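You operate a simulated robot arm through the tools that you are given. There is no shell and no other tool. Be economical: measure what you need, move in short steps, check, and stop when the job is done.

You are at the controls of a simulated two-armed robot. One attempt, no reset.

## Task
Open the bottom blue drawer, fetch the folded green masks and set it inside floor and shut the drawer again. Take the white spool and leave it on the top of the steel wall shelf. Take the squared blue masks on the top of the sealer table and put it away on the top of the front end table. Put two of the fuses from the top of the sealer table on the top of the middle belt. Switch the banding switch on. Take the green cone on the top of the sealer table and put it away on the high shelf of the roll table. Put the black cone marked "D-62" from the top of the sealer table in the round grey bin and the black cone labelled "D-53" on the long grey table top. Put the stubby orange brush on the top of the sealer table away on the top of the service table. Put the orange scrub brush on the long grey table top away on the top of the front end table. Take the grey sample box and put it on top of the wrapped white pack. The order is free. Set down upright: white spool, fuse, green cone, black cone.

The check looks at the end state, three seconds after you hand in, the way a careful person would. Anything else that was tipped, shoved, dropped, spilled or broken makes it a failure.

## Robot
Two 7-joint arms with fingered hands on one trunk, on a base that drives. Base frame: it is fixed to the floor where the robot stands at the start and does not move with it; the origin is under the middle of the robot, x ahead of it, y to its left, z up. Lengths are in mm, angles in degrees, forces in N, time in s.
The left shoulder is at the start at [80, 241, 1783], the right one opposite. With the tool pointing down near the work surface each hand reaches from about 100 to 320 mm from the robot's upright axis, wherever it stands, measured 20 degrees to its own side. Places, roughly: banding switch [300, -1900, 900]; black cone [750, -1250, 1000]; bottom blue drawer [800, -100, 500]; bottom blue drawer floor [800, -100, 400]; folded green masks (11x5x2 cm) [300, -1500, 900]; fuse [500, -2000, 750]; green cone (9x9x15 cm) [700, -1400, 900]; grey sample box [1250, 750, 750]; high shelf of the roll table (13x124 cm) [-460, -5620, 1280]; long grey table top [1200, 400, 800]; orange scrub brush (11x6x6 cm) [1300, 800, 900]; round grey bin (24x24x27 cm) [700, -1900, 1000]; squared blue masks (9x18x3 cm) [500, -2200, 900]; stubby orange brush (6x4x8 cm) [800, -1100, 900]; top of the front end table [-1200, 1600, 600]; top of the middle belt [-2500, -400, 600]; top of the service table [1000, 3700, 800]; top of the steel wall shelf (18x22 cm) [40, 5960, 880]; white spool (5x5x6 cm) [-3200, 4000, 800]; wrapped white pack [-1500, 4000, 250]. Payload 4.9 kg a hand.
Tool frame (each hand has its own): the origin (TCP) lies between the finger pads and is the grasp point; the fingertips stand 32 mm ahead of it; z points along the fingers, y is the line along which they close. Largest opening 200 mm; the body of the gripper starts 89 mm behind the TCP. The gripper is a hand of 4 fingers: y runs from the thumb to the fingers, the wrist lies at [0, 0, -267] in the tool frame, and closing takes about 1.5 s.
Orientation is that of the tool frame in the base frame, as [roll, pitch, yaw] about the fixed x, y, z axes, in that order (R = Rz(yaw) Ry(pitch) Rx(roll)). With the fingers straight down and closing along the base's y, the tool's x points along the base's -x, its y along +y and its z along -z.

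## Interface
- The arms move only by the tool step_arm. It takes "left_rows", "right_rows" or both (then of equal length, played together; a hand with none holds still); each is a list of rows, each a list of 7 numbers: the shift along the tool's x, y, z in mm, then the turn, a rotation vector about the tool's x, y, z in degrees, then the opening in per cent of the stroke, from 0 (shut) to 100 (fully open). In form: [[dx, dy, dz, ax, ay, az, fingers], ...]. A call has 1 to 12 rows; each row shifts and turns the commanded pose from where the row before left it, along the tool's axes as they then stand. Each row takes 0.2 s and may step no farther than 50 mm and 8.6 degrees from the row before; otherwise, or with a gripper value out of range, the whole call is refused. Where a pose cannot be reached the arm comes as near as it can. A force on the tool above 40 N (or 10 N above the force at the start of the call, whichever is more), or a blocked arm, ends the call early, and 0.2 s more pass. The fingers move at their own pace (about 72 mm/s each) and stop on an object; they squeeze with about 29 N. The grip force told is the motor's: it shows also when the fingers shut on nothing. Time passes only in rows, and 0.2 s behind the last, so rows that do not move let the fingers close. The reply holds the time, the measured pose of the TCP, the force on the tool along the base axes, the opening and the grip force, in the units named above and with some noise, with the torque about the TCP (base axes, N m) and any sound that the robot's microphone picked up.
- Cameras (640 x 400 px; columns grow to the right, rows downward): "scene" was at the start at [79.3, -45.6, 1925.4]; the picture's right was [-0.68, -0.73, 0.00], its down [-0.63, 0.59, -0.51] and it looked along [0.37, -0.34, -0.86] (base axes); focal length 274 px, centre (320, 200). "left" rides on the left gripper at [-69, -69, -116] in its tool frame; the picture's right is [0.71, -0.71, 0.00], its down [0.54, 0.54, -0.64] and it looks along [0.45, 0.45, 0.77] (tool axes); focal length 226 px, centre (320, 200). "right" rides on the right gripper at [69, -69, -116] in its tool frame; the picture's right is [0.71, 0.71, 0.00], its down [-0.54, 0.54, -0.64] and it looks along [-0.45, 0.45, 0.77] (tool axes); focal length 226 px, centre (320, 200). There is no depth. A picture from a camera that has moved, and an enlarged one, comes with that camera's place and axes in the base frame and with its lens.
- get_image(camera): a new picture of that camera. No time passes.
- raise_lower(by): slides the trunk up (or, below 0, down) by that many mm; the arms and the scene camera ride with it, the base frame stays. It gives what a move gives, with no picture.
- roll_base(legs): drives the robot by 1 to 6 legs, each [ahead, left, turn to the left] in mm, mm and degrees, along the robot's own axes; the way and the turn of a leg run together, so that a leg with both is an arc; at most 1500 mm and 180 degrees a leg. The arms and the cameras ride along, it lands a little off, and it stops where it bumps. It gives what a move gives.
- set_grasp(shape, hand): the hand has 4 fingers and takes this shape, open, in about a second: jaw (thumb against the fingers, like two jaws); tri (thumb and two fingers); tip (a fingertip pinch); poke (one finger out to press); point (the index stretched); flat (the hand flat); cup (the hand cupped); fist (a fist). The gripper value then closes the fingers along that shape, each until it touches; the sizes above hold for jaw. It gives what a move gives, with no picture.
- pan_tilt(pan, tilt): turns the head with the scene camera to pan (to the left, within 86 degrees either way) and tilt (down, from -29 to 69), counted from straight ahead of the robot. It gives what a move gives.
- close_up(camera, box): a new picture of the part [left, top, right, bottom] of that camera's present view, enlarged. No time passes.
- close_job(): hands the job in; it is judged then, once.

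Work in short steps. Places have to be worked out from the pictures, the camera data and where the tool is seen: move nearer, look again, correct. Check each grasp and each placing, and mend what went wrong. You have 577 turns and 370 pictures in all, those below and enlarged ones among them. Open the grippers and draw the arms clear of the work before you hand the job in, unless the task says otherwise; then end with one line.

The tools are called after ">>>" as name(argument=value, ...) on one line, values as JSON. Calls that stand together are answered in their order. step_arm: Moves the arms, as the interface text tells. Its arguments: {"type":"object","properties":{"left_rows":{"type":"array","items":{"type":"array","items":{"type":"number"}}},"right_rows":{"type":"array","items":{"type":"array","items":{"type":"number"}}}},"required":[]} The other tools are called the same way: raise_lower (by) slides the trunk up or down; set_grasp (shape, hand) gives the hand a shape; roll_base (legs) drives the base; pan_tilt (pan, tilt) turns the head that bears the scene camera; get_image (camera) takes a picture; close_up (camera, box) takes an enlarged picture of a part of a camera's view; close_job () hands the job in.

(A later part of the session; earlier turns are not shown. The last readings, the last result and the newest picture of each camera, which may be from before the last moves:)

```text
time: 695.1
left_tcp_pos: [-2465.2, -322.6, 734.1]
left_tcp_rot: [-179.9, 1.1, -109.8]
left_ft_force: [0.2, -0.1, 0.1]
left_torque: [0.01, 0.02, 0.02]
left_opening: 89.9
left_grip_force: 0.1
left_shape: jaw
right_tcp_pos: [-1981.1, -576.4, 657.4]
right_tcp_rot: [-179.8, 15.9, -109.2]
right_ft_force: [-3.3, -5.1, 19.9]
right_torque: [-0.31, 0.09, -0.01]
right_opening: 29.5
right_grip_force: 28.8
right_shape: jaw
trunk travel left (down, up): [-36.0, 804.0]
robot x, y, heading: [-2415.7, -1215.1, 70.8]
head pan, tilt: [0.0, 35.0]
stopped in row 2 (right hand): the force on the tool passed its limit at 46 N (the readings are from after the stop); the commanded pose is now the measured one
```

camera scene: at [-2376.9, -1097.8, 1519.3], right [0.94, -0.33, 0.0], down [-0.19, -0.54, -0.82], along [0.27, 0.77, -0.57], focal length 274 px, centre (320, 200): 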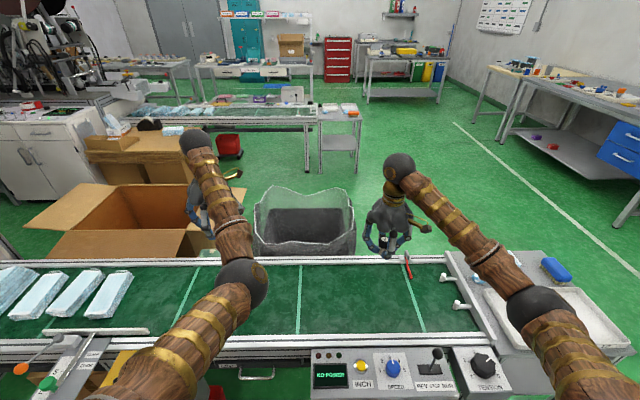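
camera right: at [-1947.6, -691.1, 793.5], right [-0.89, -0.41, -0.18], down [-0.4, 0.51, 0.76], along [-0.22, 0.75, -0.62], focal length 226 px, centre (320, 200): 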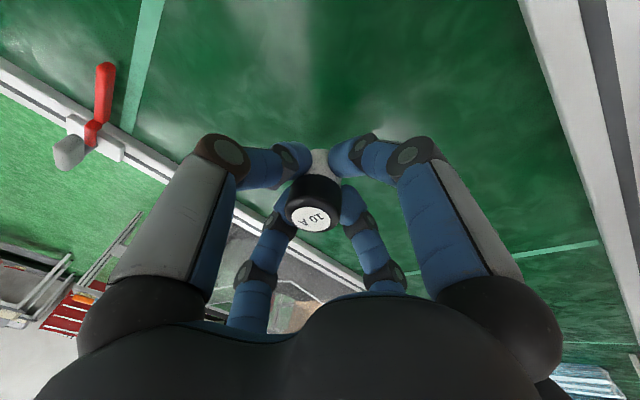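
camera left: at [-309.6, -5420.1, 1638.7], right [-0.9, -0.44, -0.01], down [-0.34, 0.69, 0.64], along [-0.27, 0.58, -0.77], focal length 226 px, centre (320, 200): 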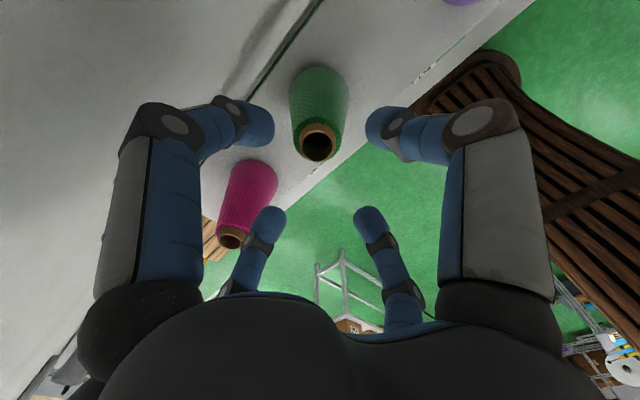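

Contact (belt ≈ 617). Ease, open to 60 mm, and back out along the tool axis upward.

>>> step_arm(right_rows=[[-1, 0, -4, 0, 0, 0, 3], [0, 0, 0, 0, 0, 0, 20], [0, 0, 0, 0, 0, 0, 32], [0, 0, 0, 0, 0, 0, 36], [0, 0, 0, 0, 0, 0, 36]])

>>> get_image(camera="right")

>>> step_arm(right_rows=[[0, 0, -20, 0, 0, 0, 36], [0, 0, -30, 0, 0, 0, 36], [0, 0, -40, 0, 0, 0, 36], [0, 0, -40, 0, 0, 0, 36]])

>>> get_image(camera="right")

```text
time: 696.3
left_tcp_pos: [-2463.6, -321.5, 731.6]
left_tcp_rot: [180.0, 1.0, -109.8]
left_ft_force: [0.1, -0.6, -0.1]
left_torque: [0.02, -0.03, -0.03]
left_opening: 90.2
left_grip_force: 0.2
left_shape: jaw
right_tcp_pos: [-1980.5, -575.3, 656.3]
right_tcp_rot: [180.0, 15.5, -109.2]
right_ft_force: [0.5, 1.1, 6.3]
right_torque: [-0.1, 0.04, 0.0]
right_opening: 70.9
right_grip_force: 0.1
right_shape: jaw
trunk travel left (down, up): [-36.0, 804.0]
robot x, y, heading: [-2416.2, -1209.9, 70.9]
head pan, tilt: [0.0, 35.0]
```

```text
152 pictures are left
camera right: at [-1948.3, -690.2, 750.9], right [-0.89, -0.41, -0.19], down [-0.4, 0.51, 0.76], along [-0.22, 0.76, -0.62], focal length 226 px, centre (320, 200)
```

right: 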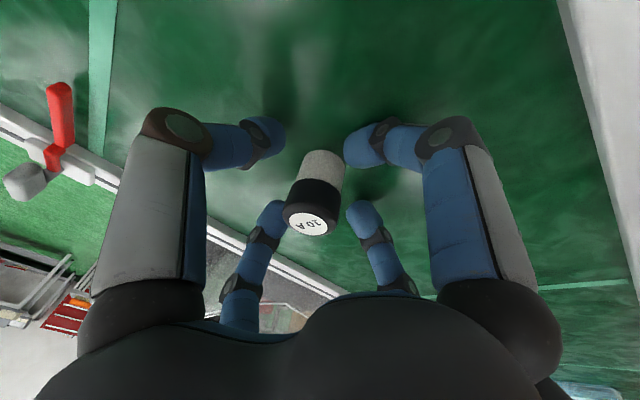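

```text
time: 697.3
left_tcp_pos: [-2463.8, -321.2, 732.1]
left_tcp_rot: [-180.0, 1.0, -109.9]
left_ft_force: [-0.1, 0.1, -0.4]
left_torque: [0.0, -0.02, 0.01]
left_opening: 90.2
left_grip_force: 0.1
left_shape: jaw
right_tcp_pos: [-1994.5, -604.5, 779.0]
right_tcp_rot: [-179.8, 15.5, -109.2]
right_ft_force: [-0.8, -0.1, -0.5]
right_torque: [0.03, 0.0, -0.02]
right_opening: 71.7
right_grip_force: 0.0
right_shape: jaw
trunk travel left (down, up): [-36.0, 804.0]
robot x, y, heading: [-2417.3, -1210.5, 70.7]
head pan, tilt: [0.0, 35.0]
```

```text
151 pictures are left
camera right: at [-1961.0, -719.2, 873.7], right [-0.89, -0.41, -0.19], down [-0.4, 0.51, 0.76], along [-0.22, 0.76, -0.62], focal length 226 px, centre (320, 200)
```

right: 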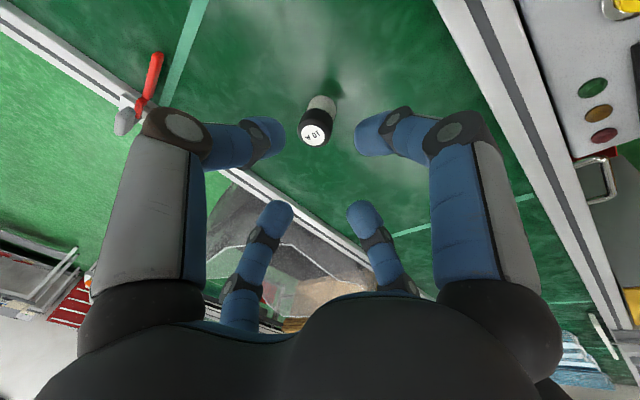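

Fuse 1 stands on the belt. Now return to the sealer table for fuse 2 and the blue masks: raise, back off, turn, drive.

>>> raise_lower(by=220)

>>> step_arm(left_rows=[[0, 20, -25, 0, 1, 0, 90], [0, 20, -25, 0, 0, 0, 90], [0, 20, -25, 0, 0, 0, 90], [5, 20, -20, 0, 0, 0, 90], [5, 20, -10, 0, 0, 0, 90]], right_rows=[[10, -20, -20, 0, 5, 0, 40], [10, -20, -20, 0, 5, 0, 40], [10, -20, -20, 0, 5, 0, 40], [0, -20, -10, 0, 0, 0, 40], [0, -20, -10, 0, 0, 0, 40]])

>>> roll_base(legs=[[-420, 0, 0], [0, 0, -89], [1500, 0, 0], [100, 300, 0]])

```text
time: 699.6
left_tcp_pos: [-2463.6, -320.9, 950.4]
left_tcp_rot: [180.0, 1.1, -109.7]
left_ft_force: [0.8, 0.4, 0.9]
left_torque: [0.03, 0.02, 0.02]
left_opening: 89.9
left_grip_force: 0.1
left_shape: jaw
right_tcp_pos: [-1993.0, -604.6, 998.6]
right_tcp_rot: [-180.0, 15.5, -109.3]
right_ft_force: [-0.1, 0.6, 0.3]
right_torque: [-0.02, 0.01, -0.02]
right_opening: 71.7
right_grip_force: 0.1
right_shape: jaw
trunk travel left (down, up): [-256.0, 584.0]
robot x, y, heading: [-2414.1, -1211.8, 70.7]
head pan, tilt: [0.0, 35.0]
```

```text
time: 700.9
left_tcp_pos: [-2561.4, -296.0, 1056.3]
left_tcp_rot: [-180.0, 0.1, -109.8]
left_ft_force: [-0.2, 0.0, 0.0]
left_torque: [-0.01, -0.01, 0.01]
left_opening: 179.7
left_grip_force: 0.0
left_shape: jaw
right_tcp_pos: [-1911.7, -673.3, 1074.8]
right_tcp_rot: [-179.9, 0.5, -109.3]
right_ft_force: [0.0, 0.6, 0.6]
right_torque: [0.0, 0.0, 0.02]
right_opening: 79.8
right_grip_force: 0.1
right_shape: jaw
trunk travel left (down, up): [-256.0, 584.0]
robot x, y, heading: [-2415.8, -1208.8, 70.7]
head pan, tilt: [0.0, 35.0]
```

```text
time: 716.1
left_tcp_pos: [-23.9, -1821.4, 1057.6]
left_tcp_rot: [180.0, 0.0, 157.3]
left_ft_force: [0.4, -0.9, -0.4]
left_torque: [-0.04, -0.03, -0.02]
left_opening: 180.0
left_grip_force: 0.0
left_shape: jaw
right_tcp_pos: [-433.8, -2450.7, 1074.0]
right_tcp_rot: [-180.0, 0.5, 157.8]
right_ft_force: [-0.4, 0.8, -0.7]
right_torque: [-0.01, 0.02, 0.03]
right_opening: 79.7
right_grip_force: 0.1
right_shape: jaw
trunk travel left (down, up): [-256.0, 584.0]
robot x, y, heading: [-941.9, -1918.3, -22.2]
head pan, tilt: [0.0, 35.0]
```

Square up, pull the left hand back/left (to clear the bin), and drive to the table.

>>> step_arm(left_rows=[[36, 25, 0, 0, 0, 0, 90], [36, 25, 0, 0, 0, 0, 90], [36, 25, 0, 0, 0, 0, 90], [36, 25, 0, 0, 0, 0, 90], [36, 25, 0, 0, 0, 0, 90], [36, 25, 0, 0, 0, 0, 90], [36, 25, 0, 0, 0, 0, 90], [36, 25, 0, 0, 0, 0, 90]])

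>>> roll_base(legs=[[0, 66, 3.9], [590, 0, 0]])

>>> pan_tilt(pan=-10, tilt=50)

>>> get_image(camera="scene")

>>> get_image(camera="right")

```text
time: 717.9
left_tcp_pos: [-212.6, -1525.8, 1057.2]
left_tcp_rot: [-179.9, 0.0, 157.2]
left_ft_force: [-0.2, 0.5, 0.2]
left_torque: [0.01, -0.01, -0.01]
left_opening: 179.9
left_grip_force: 0.0
left_shape: jaw
right_tcp_pos: [-434.2, -2449.1, 1075.3]
right_tcp_rot: [-179.9, 0.6, 157.8]
right_ft_force: [0.3, 0.5, 1.1]
right_torque: [0.0, -0.02, 0.02]
right_opening: 79.8
right_grip_force: 0.0
right_shape: jaw
trunk travel left (down, up): [-256.0, 584.0]
robot x, y, heading: [-942.3, -1918.5, -22.4]
head pan, tilt: [0.0, 35.0]
```

```text
time: 721.9
left_tcp_pos: [342.1, -1586.9, 1057.5]
left_tcp_rot: [180.0, 0.0, 162.0]
left_ft_force: [-0.1, 0.2, -0.5]
left_torque: [0.02, 0.01, 0.02]
left_opening: 179.7
left_grip_force: 0.1
left_shape: jaw
right_tcp_pos: [196.3, -2526.5, 1075.7]
right_tcp_rot: [-179.9, 0.6, 162.5]
right_ft_force: [-0.2, -1.1, 0.2]
right_torque: [-0.04, 0.01, 0.0]
right_opening: 80.0
right_grip_force: 0.1
right_shape: jaw
trunk travel left (down, up): [-256.0, 584.0]
robot x, y, heading: [-352.9, -2040.0, -17.3]
head pan, tilt: [0.0, 35.0]
```

```text
time: 722.6
left_tcp_pos: [341.6, -1588.0, 1058.0]
left_tcp_rot: [-179.9, -0.1, 162.0]
left_ft_force: [0.1, 0.1, -0.3]
left_torque: [0.0, -0.01, 0.01]
left_opening: 179.8
left_grip_force: 0.1
left_shape: jaw
right_tcp_pos: [196.4, -2526.7, 1074.2]
right_tcp_rot: [-180.0, 0.5, 162.5]
right_ft_force: [-0.9, 0.2, -0.1]
right_torque: [-0.01, -0.03, -0.02]
right_opening: 79.5
right_grip_force: 0.1
right_shape: jaw
trunk travel left (down, up): [-256.0, 584.0]
robot x, y, heading: [-356.8, -2042.2, -17.5]
head pan, tilt: [-10.0, 50.0]
```

```text
150 pictures are left
camera scene: at [-258.5, -2083.4, 1502.6], right [-0.46, -0.89, 0.0], down [-0.68, 0.35, -0.64], along [0.57, -0.3, -0.77], focal length 274 px, centre (320, 200)
```

scene: 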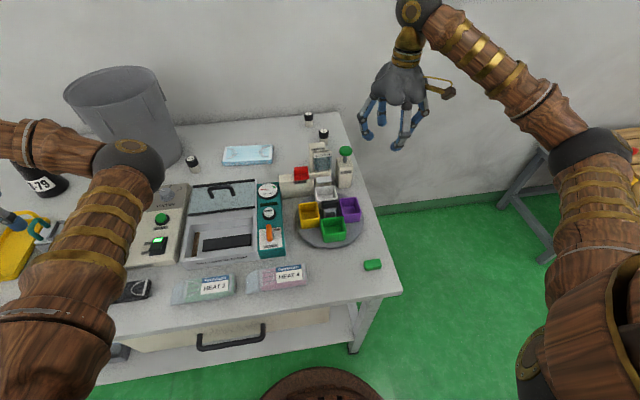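

```text
149 pictures are left
camera right: at [109.4, -2570.4, 1191.3], right [-0.46, 0.89, -0.01], down [0.67, 0.36, 0.65], along [0.58, 0.29, -0.76], focal length 226 px, centre (320, 200)
```

right: 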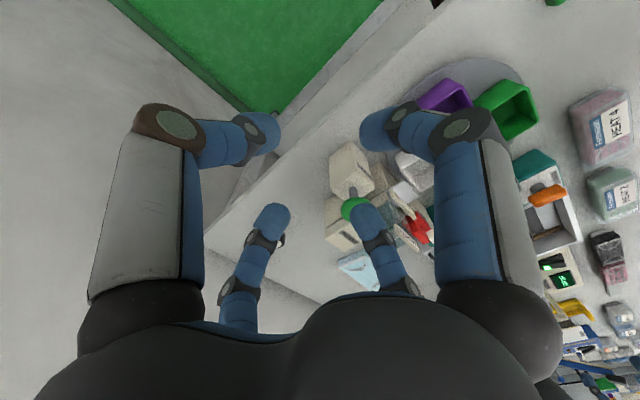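

Zoom on N4/N3.

>>> close_up(camera="scene", box=[270, 90, 390, 180])

```text
4.44 times, centred on (330, 135) of scene
camera zoom: at [-258.5, -2083.4, 1502.6], right [-0.46, -0.89, 0.0], down [-0.68, 0.35, -0.64], along [0.57, -0.3, -0.77], focal length 1220 px, centre (276, 489)
```

zoom: 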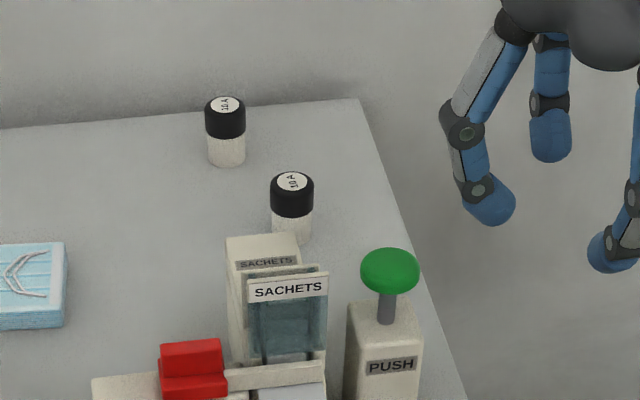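

N4 at (479,-2484). I move toward it with a 15° tilt.

>>> step_arm(right_rows=[[-35, 21, 5, 0, -2.5, 0, 40], [-35, 21, 6, 0, -2.5, 0, 40], [-35, 21, 8, 0, -2.5, 0, 40], [-35, 21, 9, 0, -2.5, 0, 40], [-35, 21, 10, 0, -2.5, 0, 40], [-35, 21, 10, 0, -2.5, 0, 40]])

>>> get_image(camera="right")

```text
time: 724.0
left_tcp_pos: [343.9, -1586.1, 1056.8]
left_tcp_rot: [-179.8, 0.0, 162.0]
left_ft_force: [0.7, 2.1, -0.5]
left_torque: [-0.03, 0.02, 0.04]
left_opening: 179.6
left_grip_force: 0.0
left_shape: jaw
right_tcp_pos: [439.9, -2467.6, 1051.0]
right_tcp_rot: [-179.8, 15.5, 162.7]
right_ft_force: [0.4, -0.3, 0.9]
right_torque: [0.01, 0.0, 0.01]
right_opening: 79.6
right_grip_force: 0.0
right_shape: jaw
trunk travel left (down, up): [-256.0, 584.0]
robot x, y, heading: [-359.0, -2040.4, -17.4]
head pan, tilt: [-10.0, 50.0]
```

```text
147 pictures are left
camera right: at [325.3, -2504.2, 1145.6], right [-0.44, 0.88, -0.19], down [0.5, 0.41, 0.76], along [0.75, 0.24, -0.62], focal length 226 px, centre (320, 200)
```

right: 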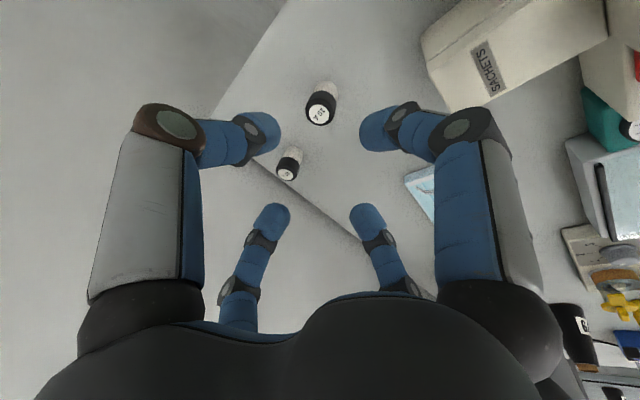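

N4 is straight ahead 185 mm. Advance 125.

>>> step_arm(right_rows=[[0, 0, 42, 0, 0, 0, 40], [0, 0, 42, 0, 0, 0, 40], [0, 0, 42, 0, 0, 0, 40]])

>>> get_image(camera="right")

```text
time: 724.8
left_tcp_pos: [342.3, -1588.1, 1059.0]
left_tcp_rot: [-180.0, 0.0, 162.0]
left_ft_force: [-0.2, 0.3, 0.7]
left_torque: [0.04, 0.0, 0.01]
left_opening: 180.0
left_grip_force: 0.0
left_shape: jaw
right_tcp_pos: [470.6, -2477.7, 930.0]
right_tcp_rot: [-179.8, 15.5, 162.7]
right_ft_force: [0.4, 0.6, 0.0]
right_torque: [0.0, 0.03, 0.03]
right_opening: 79.7
right_grip_force: 0.1
right_shape: jaw
trunk travel left (down, up): [-256.0, 584.0]
robot x, y, heading: [-357.2, -2039.9, -17.2]
head pan, tilt: [-10.0, 50.0]
```

```text
146 pictures are left
camera right: at [357.4, -2515.1, 1024.5], right [-0.44, 0.88, -0.19], down [0.5, 0.41, 0.76], along [0.75, 0.24, -0.62], focal length 226 px, centre (320, 200)
```

right: 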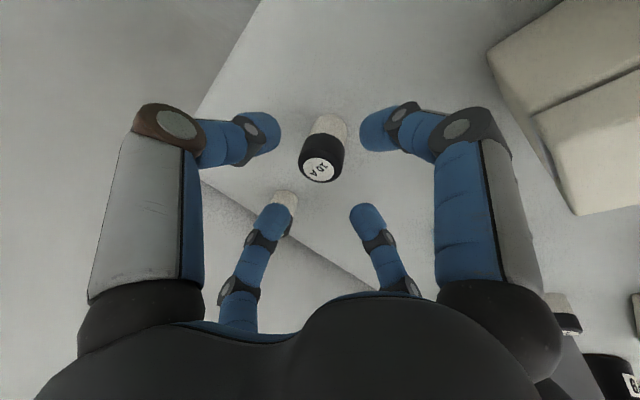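

Same geometry as before. Advance 50 and close.

>>> step_arm(right_rows=[[2, 0, 25, 0, 0, 0, 36], [2, 0, 25, 0, 0, 0, 36]])

>>> step_arm(right_rows=[[0, 0, 0, 0, 0, 0, 3], [0, 0, 0, 0, 0, 0, 3], [0, 0, 0, 0, 0, 0, 3], [0, 0, 0, 0, 0, 0, 3], [0, 0, 0, 0, 0, 0, 3]])

>>> raise_lower(by=200)

>>> get_image(camera="right")

```text
time: 725.4
left_tcp_pos: [342.3, -1586.6, 1057.6]
left_tcp_rot: [180.0, 0.1, 162.0]
left_ft_force: [0.2, 0.2, -0.1]
left_torque: [-0.02, -0.01, 0.01]
left_opening: 179.8
left_grip_force: 0.1
left_shape: jaw
right_tcp_pos: [479.0, -2482.5, 882.5]
right_tcp_rot: [-179.9, 15.7, 162.7]
right_ft_force: [0.4, 0.9, 2.0]
right_torque: [0.0, 0.02, -0.03]
right_opening: 72.1
right_grip_force: 0.1
right_shape: jaw
trunk travel left (down, up): [-256.0, 584.0]
robot x, y, heading: [-355.7, -2039.5, -17.3]
head pan, tilt: [-10.0, 50.0]
```

```text
time: 726.6
left_tcp_pos: [342.2, -1588.1, 1057.8]
left_tcp_rot: [180.0, 0.0, 161.9]
left_ft_force: [0.1, -0.3, 0.6]
left_torque: [-0.01, -0.02, 0.02]
left_opening: 179.7
left_grip_force: 0.0
left_shape: jaw
right_tcp_pos: [479.4, -2483.3, 882.0]
right_tcp_rot: [-179.8, 15.5, 162.6]
right_ft_force: [0.5, 0.5, -1.7]
right_torque: [0.0, 0.06, 0.0]
right_opening: 29.1
right_grip_force: 29.2
right_shape: jaw
trunk travel left (down, up): [-256.0, 584.0]
robot x, y, heading: [-352.0, -2037.0, -17.4]
head pan, tilt: [-10.0, 50.0]
```

```text
time: 728.8
left_tcp_pos: [341.2, -1587.9, 1257.8]
left_tcp_rot: [180.0, 0.1, 162.0]
left_ft_force: [-0.7, 0.4, 0.4]
left_torque: [0.04, 0.01, -0.01]
left_opening: 179.9
left_grip_force: 0.0
left_shape: jaw
right_tcp_pos: [479.4, -2483.2, 1080.2]
right_tcp_rot: [-180.0, 15.5, 162.7]
right_ft_force: [-0.3, 0.3, -0.6]
right_torque: [-0.01, -0.02, 0.01]
right_opening: 28.9
right_grip_force: 29.2
right_shape: jaw
trunk travel left (down, up): [-456.0, 384.0]
robot x, y, heading: [-356.8, -2038.5, -17.2]
head pan, tilt: [-10.0, 50.0]
```

```text
145 pictures are left
camera right: at [366.1, -2519.0, 1175.2], right [-0.44, 0.88, -0.19], down [0.5, 0.41, 0.76], along [0.75, 0.24, -0.62], focal length 226 px, centre (320, 200)
```

right: 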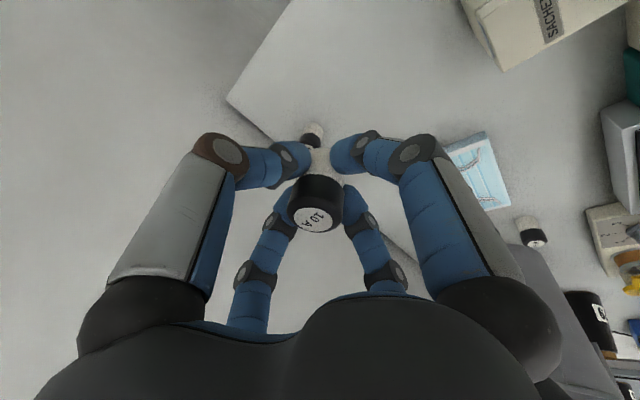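

Fuse 2 held; I keep the tilt. Retract the right hand back/right, then swing the left hand over the blue masks.

>>> step_arm(right_rows=[[37, -28, -10, 0, 0, 0, 3], [37, -28, -10, 0, 0, 0, 3], [37, -28, -10, 0, 0, 0, 3], [37, -28, -10, 0, 0, 0, 3], [37, -28, -10, 0, 0, 0, 3], [37, -28, -10, 0, 0, 0, 3], [37, -28, -10, 0, 0, 0, 3], [37, -28, -10, 0, 0, 0, 3], [37, -28, -10, 0, 0, 0, 3]])

>>> step_arm(left_rows=[[-25, -39, 0, 0, 0, 0, 90], [-25, -39, 0, 0, 0, 0, 90], [-25, -39, 0, 0, 0, 0, 90], [-25, -39, 0, 0, 0, 0, 90], [-25, -39, 0, 0, 0, 0, 90], [-25, -39, 0, 0, 0, 0, 90], [-25, -39, 0, 0, 0, 0, 90], [-25, -39, 0, 0, 0, 0, 90], [-25, -39, 0, 0, 0, 0, 95], [-25, -39, 0, 0, 0, 0, 95], [-25, -39, 0, 0, 0, 0, 95], [-25, -39, 0, 0, 0, 0, 95]])

>>> get_image(camera="scene")

>>> get_image(camera="left")

```text
time: 730.8
left_tcp_pos: [339.4, -1588.7, 1258.8]
left_tcp_rot: [179.9, 0.1, 162.1]
left_ft_force: [0.0, 0.6, 1.1]
left_torque: [-0.04, 0.01, -0.02]
left_opening: 179.7
left_grip_force: 0.0
left_shape: jaw
right_tcp_pos: [71.7, -2616.3, 1079.3]
right_tcp_rot: [-179.9, 15.6, 162.6]
right_ft_force: [-0.7, 0.7, -0.6]
right_torque: [-0.03, -0.04, -0.02]
right_opening: 29.1
right_grip_force: 29.2
right_shape: jaw
trunk travel left (down, up): [-456.0, 384.0]
robot x, y, heading: [-353.2, -2036.3, -17.5]
head pan, tilt: [-10.0, 50.0]
```

```text
time: 733.4
left_tcp_pos: [484.5, -2128.0, 1257.2]
left_tcp_rot: [180.0, -0.1, 162.0]
left_ft_force: [-0.4, -0.5, -0.3]
left_torque: [0.01, 0.04, -0.01]
left_opening: 189.9
left_grip_force: 0.0
left_shape: jaw
right_tcp_pos: [73.7, -2617.5, 1078.3]
right_tcp_rot: [-179.8, 15.6, 162.5]
right_ft_force: [-0.4, -0.6, -0.3]
right_torque: [0.01, 0.01, -0.02]
right_opening: 29.0
right_grip_force: 28.6
right_shape: jaw
trunk travel left (down, up): [-456.0, 384.0]
robot x, y, heading: [-356.9, -2035.8, -17.2]
head pan, tilt: [-10.0, 50.0]
```

```text
144 pictures are left
camera scene: at [-257.9, -2084.9, 1702.4], right [-0.46, -0.89, 0.0], down [-0.68, 0.35, -0.64], along [0.57, -0.3, -0.77], focal length 274 px, centre (320, 200)
```

scene: 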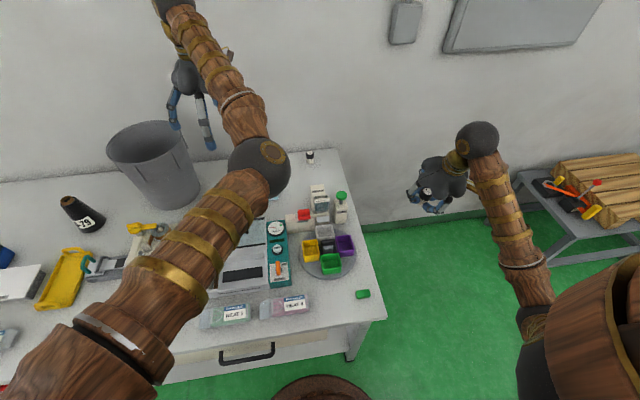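

```text
143 pictures are left
camera left: at [529.7, -2216.3, 1373.9], right [-0.89, -0.45, 0.0], down [-0.35, 0.68, 0.64], along [-0.29, 0.57, -0.77], focal length 226 px, centre (320, 200)
```

left: 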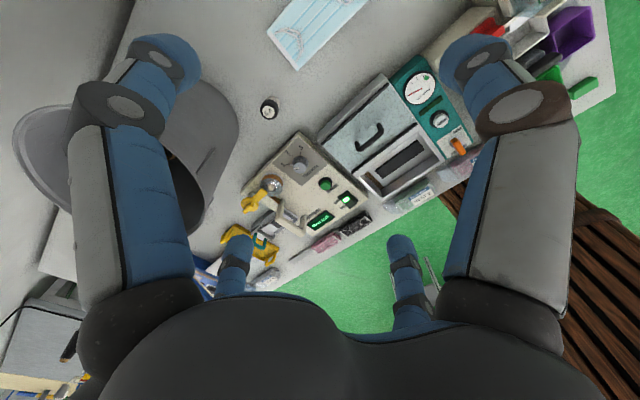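

Masks center ~(512,-2214). I move over and lower the trunk 200.

>>> step_arm(left_rows=[[-26, -36, 0, 0, 0, 0, 100], [-26, -36, 0, 0, 0, 0, 100]])

>>> raise_lower(by=-200)

>>> get_image(camera="left")

```text
time: 734.0
left_tcp_pos: [510.6, -2212.3, 1257.6]
left_tcp_rot: [-180.0, -0.1, 162.1]
left_ft_force: [-0.3, -1.0, 0.0]
left_torque: [0.01, 0.06, 0.02]
left_opening: 200.0
left_grip_force: 0.2
left_shape: jaw
right_tcp_pos: [74.7, -2617.3, 1079.6]
right_tcp_rot: [-179.9, 15.4, 162.5]
right_ft_force: [0.2, 1.1, -0.5]
right_torque: [0.01, 0.02, -0.03]
right_opening: 29.1
right_grip_force: 29.3
right_shape: jaw
trunk travel left (down, up): [-456.0, 384.0]
robot x, y, heading: [-358.4, -2035.2, -17.4]
head pan, tilt: [-10.0, 50.0]
```

```text
time: 736.2
left_tcp_pos: [509.4, -2210.3, 1059.4]
left_tcp_rot: [180.0, 0.0, 161.9]
left_ft_force: [0.9, 0.1, 0.5]
left_torque: [-0.01, 0.0, -0.01]
left_opening: 200.0
left_grip_force: 0.1
left_shape: jaw
right_tcp_pos: [73.3, -2616.0, 879.7]
right_tcp_rot: [-180.0, 15.5, 162.6]
right_ft_force: [-0.2, -0.5, -0.6]
right_torque: [0.02, 0.01, 0.01]
right_opening: 28.9
right_grip_force: 29.3
right_shape: jaw
trunk travel left (down, up): [-256.0, 584.0]
robot x, y, heading: [-355.1, -2040.5, -17.5]
head pan, tilt: [-10.0, 50.0]
```

```text
142 pictures are left
camera left: at [554.7, -2298.8, 1175.4], right [-0.89, -0.45, 0.0], down [-0.35, 0.68, 0.64], along [-0.29, 0.57, -0.77], focal length 226 px, centre (320, 200)
```

left: 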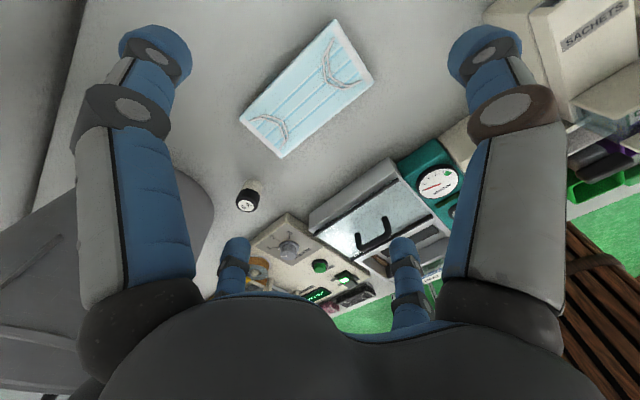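

Masks center ~(533,-2216), aligned. I shift 24 forward and descend to 915.

>>> step_arm(left_rows=[[-24, 1, 20, 0, 0, 0, 100], [0, 0, 45, 0, 0, 0, 100], [0, 0, 45, 0, 0, 0, 100], [0, 0, 35, 0, 0, 0, 100]])

>>> get_image(camera="left")

```text
time: 737.2
left_tcp_pos: [531.4, -2218.9, 915.4]
left_tcp_rot: [-179.9, -0.1, 162.0]
left_ft_force: [-0.9, 0.8, 0.3]
left_torque: [-0.01, 0.0, 0.01]
left_opening: 199.7
left_grip_force: 0.1
left_shape: jaw
right_tcp_pos: [73.0, -2617.2, 878.2]
right_tcp_rot: [-179.9, 15.6, 162.6]
right_ft_force: [0.7, -0.5, -0.8]
right_torque: [-0.03, 0.02, -0.02]
right_opening: 28.9
right_grip_force: 29.3
right_shape: jaw
trunk travel left (down, up): [-256.0, 584.0]
robot x, y, heading: [-355.7, -2038.1, -17.3]
head pan, tilt: [-10.0, 50.0]
```

```text
141 pictures are left
camera left: at [577.3, -2306.2, 1031.8], right [-0.89, -0.45, 0.0], down [-0.35, 0.68, 0.64], along [-0.29, 0.57, -0.77], focal length 226 px, centre (320, 200)
```

left: 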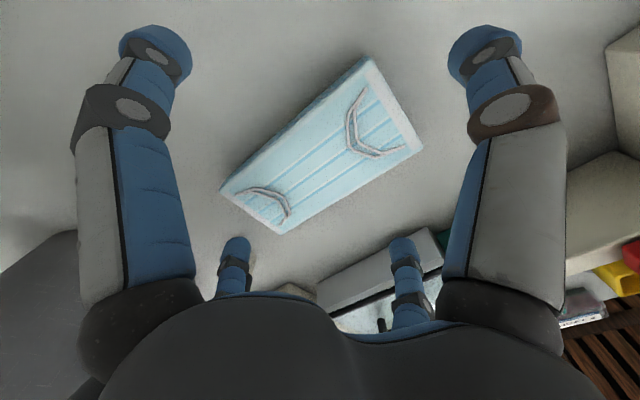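

The near finger comes close to the vacuum lid; I shift 14 mm forward, then descend to 876 and grasp.

>>> step_arm(left_rows=[[-14, 0, 0, 0, 0, 0, 100], [0, 0, 20, 0, 0, 0, 100], [0, 0, 19, 0, 0, 0, 100]])

>>> step_arm(left_rows=[[0, 0, 0, 0, 0, 0, 80], [0, 0, 0, 0, 0, 0, 60], [0, 0, 0, 0, 0, 0, 30], [0, 0, 0, 0, 0, 0, 5], [0, 0, 0, 0, 0, 0, 5], [0, 0, 0, 0, 0, 0, 5], [0, 0, 0, 0, 0, 0, 5], [0, 0, 0, 0, 0, 0, 5]])

>>> get_image(camera="left")

```text
time: 738.0
left_tcp_pos: [546.4, -2222.1, 874.4]
left_tcp_rot: [-180.0, 0.0, 162.0]
left_ft_force: [1.1, 0.3, 0.3]
left_torque: [0.01, 0.01, -0.01]
left_opening: 200.0
left_grip_force: 0.1
left_shape: jaw
right_tcp_pos: [73.7, -2616.9, 879.8]
right_tcp_rot: [-179.9, 15.5, 162.6]
right_ft_force: [0.5, -0.6, -0.9]
right_torque: [-0.03, 0.03, -0.02]
right_opening: 29.1
right_grip_force: 28.9
right_shape: jaw
trunk travel left (down, up): [-256.0, 584.0]
robot x, y, heading: [-357.1, -2040.6, -17.4]
head pan, tilt: [-10.0, 50.0]
```

```text
time: 739.8
left_tcp_pos: [546.8, -2222.0, 875.7]
left_tcp_rot: [-180.0, 0.0, 162.0]
left_ft_force: [0.4, -1.1, -0.1]
left_torque: [0.01, 0.0, 0.01]
left_opening: 137.4
left_grip_force: 29.5
left_shape: jaw
right_tcp_pos: [74.0, -2616.4, 878.5]
right_tcp_rot: [-179.8, 15.5, 162.6]
right_ft_force: [-0.2, -0.5, 0.1]
right_torque: [0.02, 0.03, -0.01]
right_opening: 28.9
right_grip_force: 29.1
right_shape: jaw
trunk travel left (down, up): [-256.0, 584.0]
robot x, y, heading: [-358.9, -2040.6, -17.4]
head pan, tilt: [-10.0, 50.0]
```

```text
140 pictures are left
camera left: at [591.9, -2309.7, 991.6], right [-0.89, -0.45, 0.0], down [-0.35, 0.68, 0.64], along [-0.29, 0.57, -0.77], focal length 226 px, centre (320, 200)
```

left: 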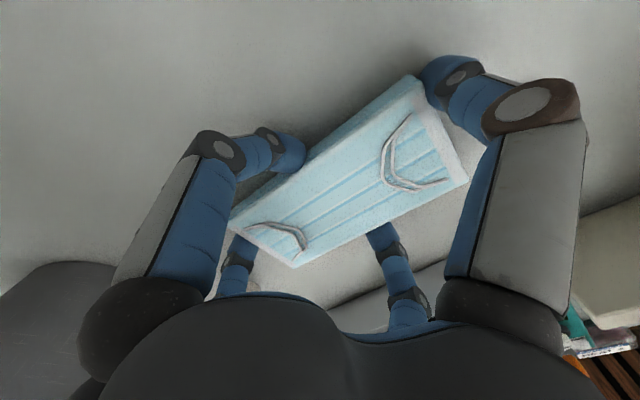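

Gripped on all four sides. Raise and verify.

>>> raise_lower(by=200)

>>> get_image(camera="left")

>>> get_image(camera="scene")

```text
time: 741.9
left_tcp_pos: [546.9, -2222.1, 1073.4]
left_tcp_rot: [-180.0, 0.0, 162.1]
left_ft_force: [0.1, -0.2, 0.0]
left_torque: [0.05, 0.01, -0.01]
left_opening: 137.3
left_grip_force: 29.3
left_shape: jaw
right_tcp_pos: [74.1, -2616.3, 1078.9]
right_tcp_rot: [-179.8, 15.5, 162.7]
right_ft_force: [-0.8, 0.0, -0.3]
right_torque: [0.01, 0.02, 0.01]
right_opening: 29.2
right_grip_force: 29.7
right_shape: jaw
trunk travel left (down, up): [-456.0, 384.0]
robot x, y, heading: [-355.1, -2042.2, -17.5]
head pan, tilt: [-10.0, 50.0]
```

```text
139 pictures are left
camera left: at [592.0, -2309.8, 1191.3], right [-0.89, -0.45, 0.0], down [-0.35, 0.68, 0.64], along [-0.29, 0.57, -0.77], focal length 226 px, centre (320, 200)
```

left: 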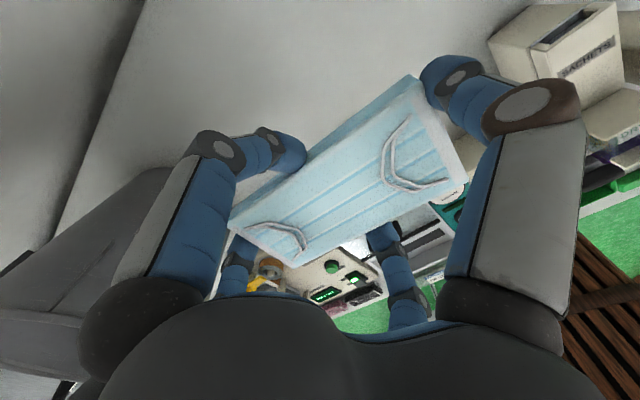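

```text
138 pictures are left
camera scene: at [-258.4, -2083.8, 1702.5], right [-0.46, -0.89, 0.0], down [-0.68, 0.35, -0.64], along [0.57, -0.3, -0.77], focal length 274 px, centre (320, 200)
```

scene: 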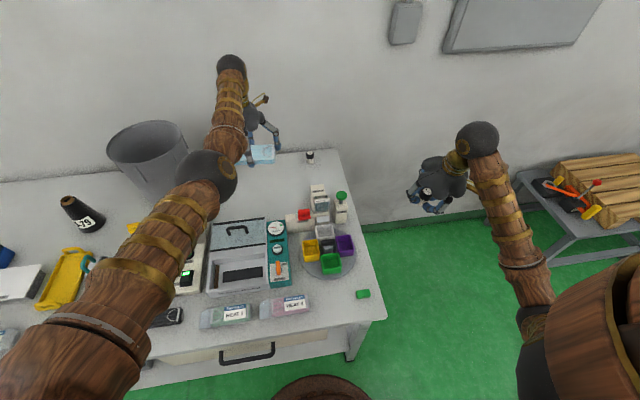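

Both held. I back off, turn around, and drive to the belt again.

>>> roll_base(legs=[[-480, 0, 0], [0, 0, 90], [0, 0, 88.5], [1500, 0, 0], [430, 0, 0], [0, 0, -90]])

>>> pan_tilt(pan=-5, tilt=42)

>>> get_image(camera="scene")

```text
time: 765.4
left_tcp_pos: [-2469.9, -409.4, 1076.7]
left_tcp_rot: [-180.0, 0.0, -107.1]
left_ft_force: [-0.2, 0.2, -0.1]
left_torque: [-0.02, 0.01, 0.02]
left_opening: 136.7
left_grip_force: 28.6
left_shape: jaw
right_tcp_pos: [-2067.7, -876.6, 1078.3]
right_tcp_rot: [-179.9, 15.5, -106.5]
right_ft_force: [-0.1, 0.1, -1.1]
right_torque: [0.0, 0.0, -0.01]
right_opening: 28.6
right_grip_force: 28.6
right_shape: jaw
trunk travel left (down, up): [-456.0, 384.0]
robot x, y, heading: [-2639.5, -1316.2, 73.5]
head pan, tilt: [-10.0, 50.0]
```

```text
time: 766.1
left_tcp_pos: [-2469.9, -410.4, 1074.8]
left_tcp_rot: [-180.0, 0.1, -107.1]
left_ft_force: [0.4, 0.4, -0.2]
left_torque: [-0.01, 0.01, -0.02]
left_opening: 136.5
left_grip_force: 28.8
left_shape: jaw
right_tcp_pos: [-2067.9, -877.8, 1078.5]
right_tcp_rot: [-179.8, 15.6, -106.5]
right_ft_force: [0.1, -0.1, -0.5]
right_torque: [0.01, 0.0, -0.02]
right_opening: 29.0
right_grip_force: 28.9
right_shape: jaw
trunk travel left (down, up): [-456.0, 384.0]
robot x, y, heading: [-2638.7, -1313.5, 73.1]
head pan, tilt: [-5.0, 42.0]
```

```text
137 pictures are left
camera scene: at [-2598.7, -1207.7, 1713.7], right [0.93, -0.37, 0.0], down [-0.25, -0.62, -0.74], along [0.27, 0.69, -0.67], focal length 274 px, centre (320, 200)
```

scene: 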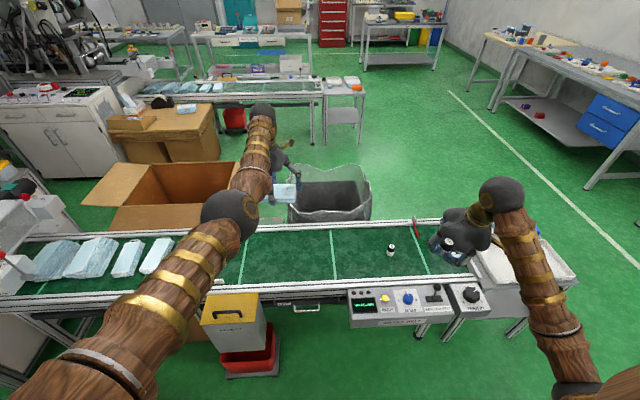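

Fuse 1 still stands. I square up, drive 170 ahead, raise the left hand and move the right hand over the next free spot.

>>> roll_base(legs=[[0, 0, -2.3], [170, 0, 0]])

>>> step_arm(left_rows=[[0, 0, -30, 0, 0, 0, 5], [0, 0, -30, 0, 0, 0, 5], [0, 0, -30, 0, 0, 0, 5], [0, 0, -30, 0, 0, 0, 5], [0, 0, -30, 0, 0, 0, 5], [0, 0, 0, 0, 0, 0, 5], [0, 0, 0, 0, 0, 0, 5]], right_rows=[[-22, 34, 5.9, 0, 0, 0, 3], [-22, 34, 5.9, 0, 0, 0, 3], [-22, 34, 5.9, 0, 0, 0, 3], [-22, 34, 5.9, 0, 0, 0, 3], [-22, 34, 5.9, 0, 0, 0, 3], [-22, 34, 5.9, 0, 0, 0, 3], [-22, 34, 5.9, 0, 0, 0, 3]])

>>> raise_lower(by=-380)

>>> get_image(camera="right")

>>> get_image(camera="scene")

```text
time: 768.0
left_tcp_pos: [-2380.1, -259.4, 1078.4]
left_tcp_rot: [179.9, 0.0, -109.3]
left_ft_force: [-0.3, 0.2, 0.0]
left_torque: [0.02, 0.0, -0.01]
left_opening: 136.7
left_grip_force: 29.0
left_shape: jaw
right_tcp_pos: [-1999.1, -742.9, 1080.2]
right_tcp_rot: [-179.8, 15.7, -108.7]
right_ft_force: [-0.6, -0.4, -1.0]
right_torque: [-0.02, -0.01, -0.03]
right_opening: 28.7
right_grip_force: 29.0
right_shape: jaw
trunk travel left (down, up): [-456.0, 384.0]
robot x, y, heading: [-2587.6, -1155.5, 71.2]
head pan, tilt: [-5.0, 42.0]
```

```text
time: 769.6
left_tcp_pos: [-2381.0, -254.6, 1224.6]
left_tcp_rot: [-179.9, -0.1, -109.2]
left_ft_force: [0.5, -0.1, -1.1]
left_torque: [-0.02, -0.04, 0.0]
left_opening: 136.7
left_grip_force: 28.7
left_shape: jaw
right_tcp_pos: [-2174.3, -512.0, 1080.0]
right_tcp_rot: [-179.8, 15.5, -108.8]
right_ft_force: [0.4, -0.1, -1.1]
right_torque: [-0.01, -0.01, 0.03]
right_opening: 28.7
right_grip_force: 29.3
right_shape: jaw
trunk travel left (down, up): [-456.0, 384.0]
robot x, y, heading: [-2584.6, -1155.7, 71.1]
head pan, tilt: [-5.0, 42.0]
```

```text
time: 773.2
left_tcp_pos: [-2380.3, -256.0, 845.3]
left_tcp_rot: [180.0, 0.0, -109.3]
left_ft_force: [0.4, 0.3, -0.9]
left_torque: [-0.01, -0.03, -0.02]
left_opening: 136.4
left_grip_force: 28.8
left_shape: jaw
right_tcp_pos: [-2173.5, -514.0, 702.0]
right_tcp_rot: [-179.9, 15.5, -108.9]
right_ft_force: [0.1, 0.1, 0.1]
right_torque: [-0.01, -0.02, 0.0]
right_opening: 28.7
right_grip_force: 29.3
right_shape: jaw
trunk travel left (down, up): [-76.0, 764.0]
robot x, y, heading: [-2584.9, -1151.7, 71.1]
head pan, tilt: [-5.0, 42.0]
```

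```text
136 pictures are left
camera right: at [-2139.3, -628.0, 795.2], right [-0.89, -0.42, -0.19], down [-0.4, 0.51, 0.76], along [-0.22, 0.75, -0.62], focal length 226 px, centre (320, 200)
```

right: 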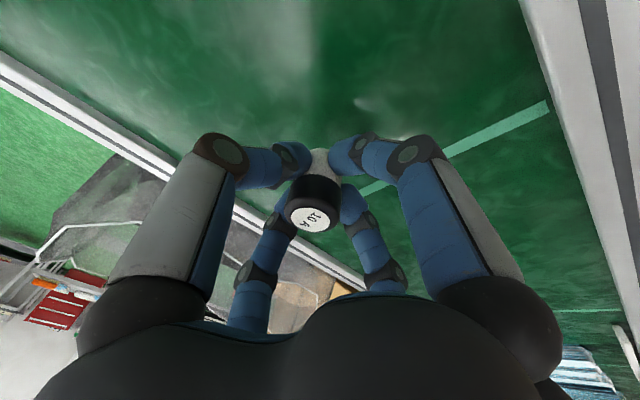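

```text
135 pictures are left
camera scene: at [-2540.6, -1049.9, 1333.8], right [0.92, -0.4, 0.0], down [-0.27, -0.61, -0.74], along [0.3, 0.68, -0.67], focal length 274 px, centre (320, 200)
```

scene: 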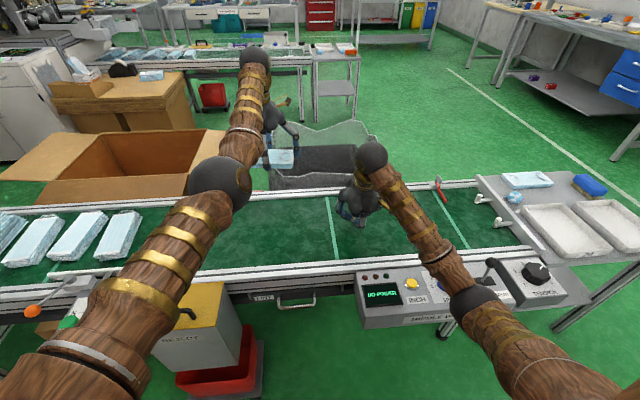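

Lower to contact as before (~660).

>>> step_arm(right_rows=[[5, 0, 18.5, 0, 0, 0, 3], [4, 0, 14.5, 0, 0, 0, 3], [1.3, 0, 4.8, 0, 0, 0, 3]])

>>> step_arm(right_rows=[[1, 0, 3.5, 0, 0, 0, 3], [1, 0, 3.5, 0, 0, 0, 3], [1, 0, 3.5, 0, 0, 0, 3]])

```text
time: 774.0
left_tcp_pos: [-2382.3, -256.3, 845.6]
left_tcp_rot: [179.9, 0.0, -109.4]
left_ft_force: [-0.3, -0.3, -0.1]
left_torque: [0.02, -0.02, 0.03]
left_opening: 136.6
left_grip_force: 28.9
left_shape: jaw
right_tcp_pos: [-2170.9, -513.9, 660.7]
right_tcp_rot: [-179.9, 15.5, -108.7]
right_ft_force: [-0.1, 0.2, -1.1]
right_torque: [-0.01, -0.02, 0.01]
right_opening: 28.7
right_grip_force: 28.7
right_shape: jaw
trunk travel left (down, up): [-76.0, 764.0]
robot x, y, heading: [-2587.5, -1155.9, 71.1]
head pan, tilt: [-5.0, 42.0]
```

```text
time: 774.8
left_tcp_pos: [-2380.4, -258.1, 849.8]
left_tcp_rot: [180.0, 0.2, -109.4]
left_ft_force: [0.1, 0.1, -0.8]
left_torque: [0.03, -0.03, 0.02]
left_opening: 136.6
left_grip_force: 28.7
left_shape: jaw
right_tcp_pos: [-2171.1, -512.7, 656.3]
right_tcp_rot: [-179.9, 16.0, -109.0]
right_ft_force: [4.7, -1.2, 40.6]
right_torque: [-0.21, -0.3, 0.07]
right_opening: 30.0
right_grip_force: 29.2
right_shape: jaw
trunk travel left (down, up): [-76.0, 764.0]
robot x, y, heading: [-2582.5, -1157.3, 71.4]
head pan, tilt: [-5.0, 42.0]
```

Contact. Ease, open, and withdraw along the tool axis.

>>> step_arm(right_rows=[[-1.5, 0, -6, 0, 0, 0, 3], [0, 0, 0, 0, 0, 0, 20], [0, 0, 0, 0, 0, 0, 32], [0, 0, 0, 0, 0, 0, 36], [0, 0, 0, 0, 0, 0, 36]])

>>> step_arm(right_rows=[[0, 0, -20, 0, 0, 0, 36], [0, 0, -30, 0, 0, 0, 36], [0, 0, -40, 0, 0, 0, 36], [0, 0, -40, 0, 0, 0, 36]])

>>> get_image(camera="right")

```text
time: 776.0
left_tcp_pos: [-2379.5, -256.5, 847.0]
left_tcp_rot: [-179.9, 0.0, -109.4]
left_ft_force: [1.1, 0.0, -0.4]
left_torque: [0.02, -0.01, 0.01]
left_opening: 136.7
left_grip_force: 29.1
left_shape: jaw
right_tcp_pos: [-2173.4, -514.0, 656.1]
right_tcp_rot: [-179.9, 15.5, -108.8]
right_ft_force: [0.2, 2.6, 5.9]
right_torque: [-0.08, 0.01, -0.04]
right_opening: 71.0
right_grip_force: 0.1
right_shape: jaw
trunk travel left (down, up): [-76.0, 764.0]
robot x, y, heading: [-2585.5, -1156.7, 71.2]
head pan, tilt: [-5.0, 42.0]
```

```text
time: 777.0
left_tcp_pos: [-2381.1, -255.7, 846.6]
left_tcp_rot: [-180.0, 0.0, -109.3]
left_ft_force: [0.6, -1.6, 0.1]
left_torque: [0.01, 0.01, -0.01]
left_opening: 136.6
left_grip_force: 28.4
left_shape: jaw
right_tcp_pos: [-2183.6, -547.4, 783.8]
right_tcp_rot: [-179.9, 15.5, -108.9]
right_ft_force: [-0.1, 0.8, 1.1]
right_torque: [0.03, 0.02, -0.02]
right_opening: 72.1
right_grip_force: 0.1
right_shape: jaw
trunk travel left (down, up): [-76.0, 764.0]
robot x, y, heading: [-2585.2, -1156.5, 71.4]
head pan, tilt: [-5.0, 42.0]
```

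```text
134 pictures are left
camera right: at [-2149.5, -661.1, 878.4], right [-0.89, -0.42, -0.19], down [-0.4, 0.51, 0.76], along [-0.22, 0.75, -0.62], focal length 226 px, centre (320, 200)
```

right: 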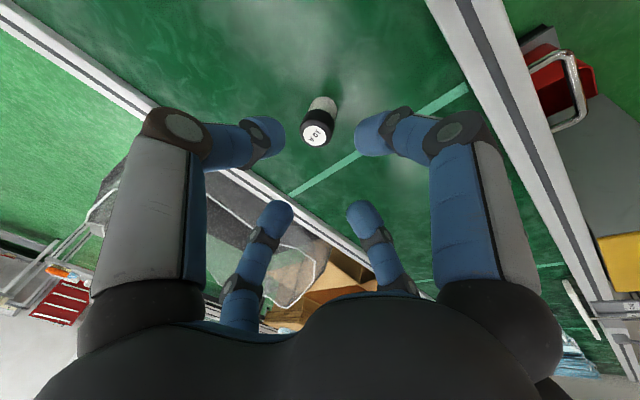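

Fuse 2 stands. I raise, back off and check both fuses, then route to the front end table.

>>> raise_lower(by=330)

>>> roll_base(legs=[[-380, 0, 0]])

>>> get_image(camera="scene")

>>> roll_base(legs=[[0, 0, 90], [-1380, 0, 0], [0, -1500, 0], [0, -1500, 0], [0, -300, 0]])

>>> pan_tilt(pan=0, tilt=45)

>>> get_image(camera="scene")

```text
time: 780.3
left_tcp_pos: [-2380.8, -257.1, 1174.6]
left_tcp_rot: [-179.9, 0.0, -109.3]
left_ft_force: [0.2, 1.4, -0.7]
left_torque: [0.05, -0.03, 0.01]
left_opening: 136.7
left_grip_force: 28.9
left_shape: jaw
right_tcp_pos: [-2181.1, -545.4, 1113.2]
right_tcp_rot: [-179.9, 15.6, -108.8]
right_ft_force: [-0.5, 0.9, 0.3]
right_torque: [0.0, 0.0, -0.01]
right_opening: 71.7
right_grip_force: 0.0
right_shape: jaw
trunk travel left (down, up): [-406.0, 434.0]
robot x, y, heading: [-2582.6, -1156.5, 71.0]
head pan, tilt: [-5.0, 42.0]
```

```text
time: 782.7
left_tcp_pos: [-2500.1, -616.8, 1174.1]
left_tcp_rot: [180.0, -0.1, -109.6]
left_ft_force: [-0.2, -0.4, -0.3]
left_torque: [0.0, 0.02, -0.02]
left_opening: 136.7
left_grip_force: 28.8
left_shape: jaw
right_tcp_pos: [-2303.9, -908.3, 1112.7]
right_tcp_rot: [-180.0, 15.5, -109.0]
right_ft_force: [0.3, 0.7, -0.2]
right_torque: [-0.01, 0.01, -0.01]
right_opening: 71.6
right_grip_force: 0.0
right_shape: jaw
trunk travel left (down, up): [-406.0, 434.0]
robot x, y, heading: [-2704.5, -1515.0, 71.1]
head pan, tilt: [-5.0, 42.0]
```

```text
133 pictures are left
camera scene: at [-2663.3, -1409.8, 1663.6], right [0.91, -0.41, 0.0], down [-0.27, -0.61, -0.74], along [0.3, 0.68, -0.67], focal length 274 px, centre (320, 200)
```

scene: 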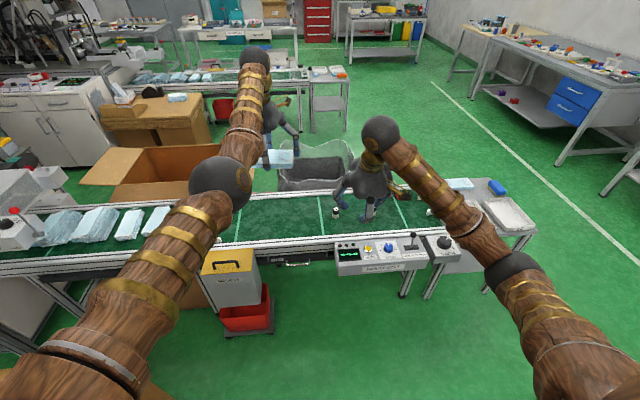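

```text
time: 797.3
left_tcp_pos: [-2035.8, -1059.2, 1166.6]
left_tcp_rot: [-180.0, -0.5, -19.6]
left_ft_force: [-1.5, 0.3, -1.5]
left_torque: [-0.08, -0.17, 0.01]
left_opening: 136.4
left_grip_force: 28.9
left_shape: jaw
right_tcp_pos: [-1742.7, -863.0, 1107.0]
right_tcp_rot: [-179.7, 15.0, -19.1]
right_ft_force: [-1.8, 0.7, -0.8]
right_torque: [-0.05, -0.08, 0.0]
right_opening: 71.8
right_grip_force: 0.1
right_shape: jaw
trunk travel left (down, up): [-406.0, 434.0]
robot x, y, heading: [-1125.5, -1273.4, 160.7]
head pan, tilt: [-5.0, 42.0]
stopped in leg 3: the robot was blocked; the commanded pose is now the measured one
```

```text
time: 797.9
left_tcp_pos: [-2026.4, -1056.1, 1174.8]
left_tcp_rot: [180.0, 0.1, -19.7]
left_ft_force: [0.1, 0.0, -0.7]
left_torque: [-0.04, 0.02, 0.0]
left_opening: 136.5
left_grip_force: 29.7
left_shape: jaw
right_tcp_pos: [-1732.0, -860.7, 1112.7]
right_tcp_rot: [-179.9, 15.5, -19.4]
right_ft_force: [0.0, 0.0, 0.9]
right_torque: [-0.06, -0.01, 0.03]
right_opening: 71.8
right_grip_force: 0.2
right_shape: jaw
trunk travel left (down, up): [-406.0, 434.0]
robot x, y, heading: [-1127.0, -1270.8, 160.4]
head pan, tilt: [0.0, 45.0]
```

```text
132 pictures are left
camera scene: at [-1234.5, -1229.7, 1659.0], right [0.33, 0.94, 0.0], down [0.67, -0.24, -0.71], along [-0.67, 0.23, -0.71], focal length 274 px, centre (320, 200)
```

scene: 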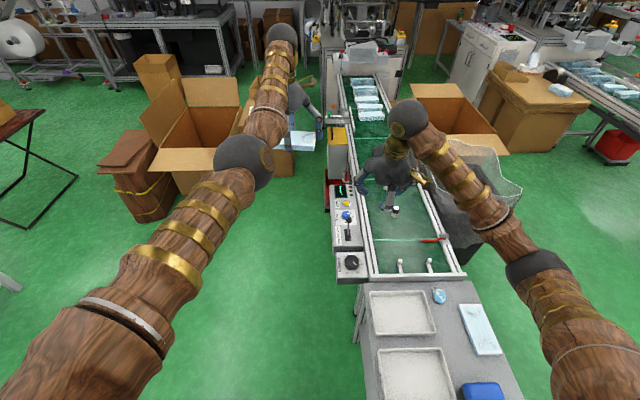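

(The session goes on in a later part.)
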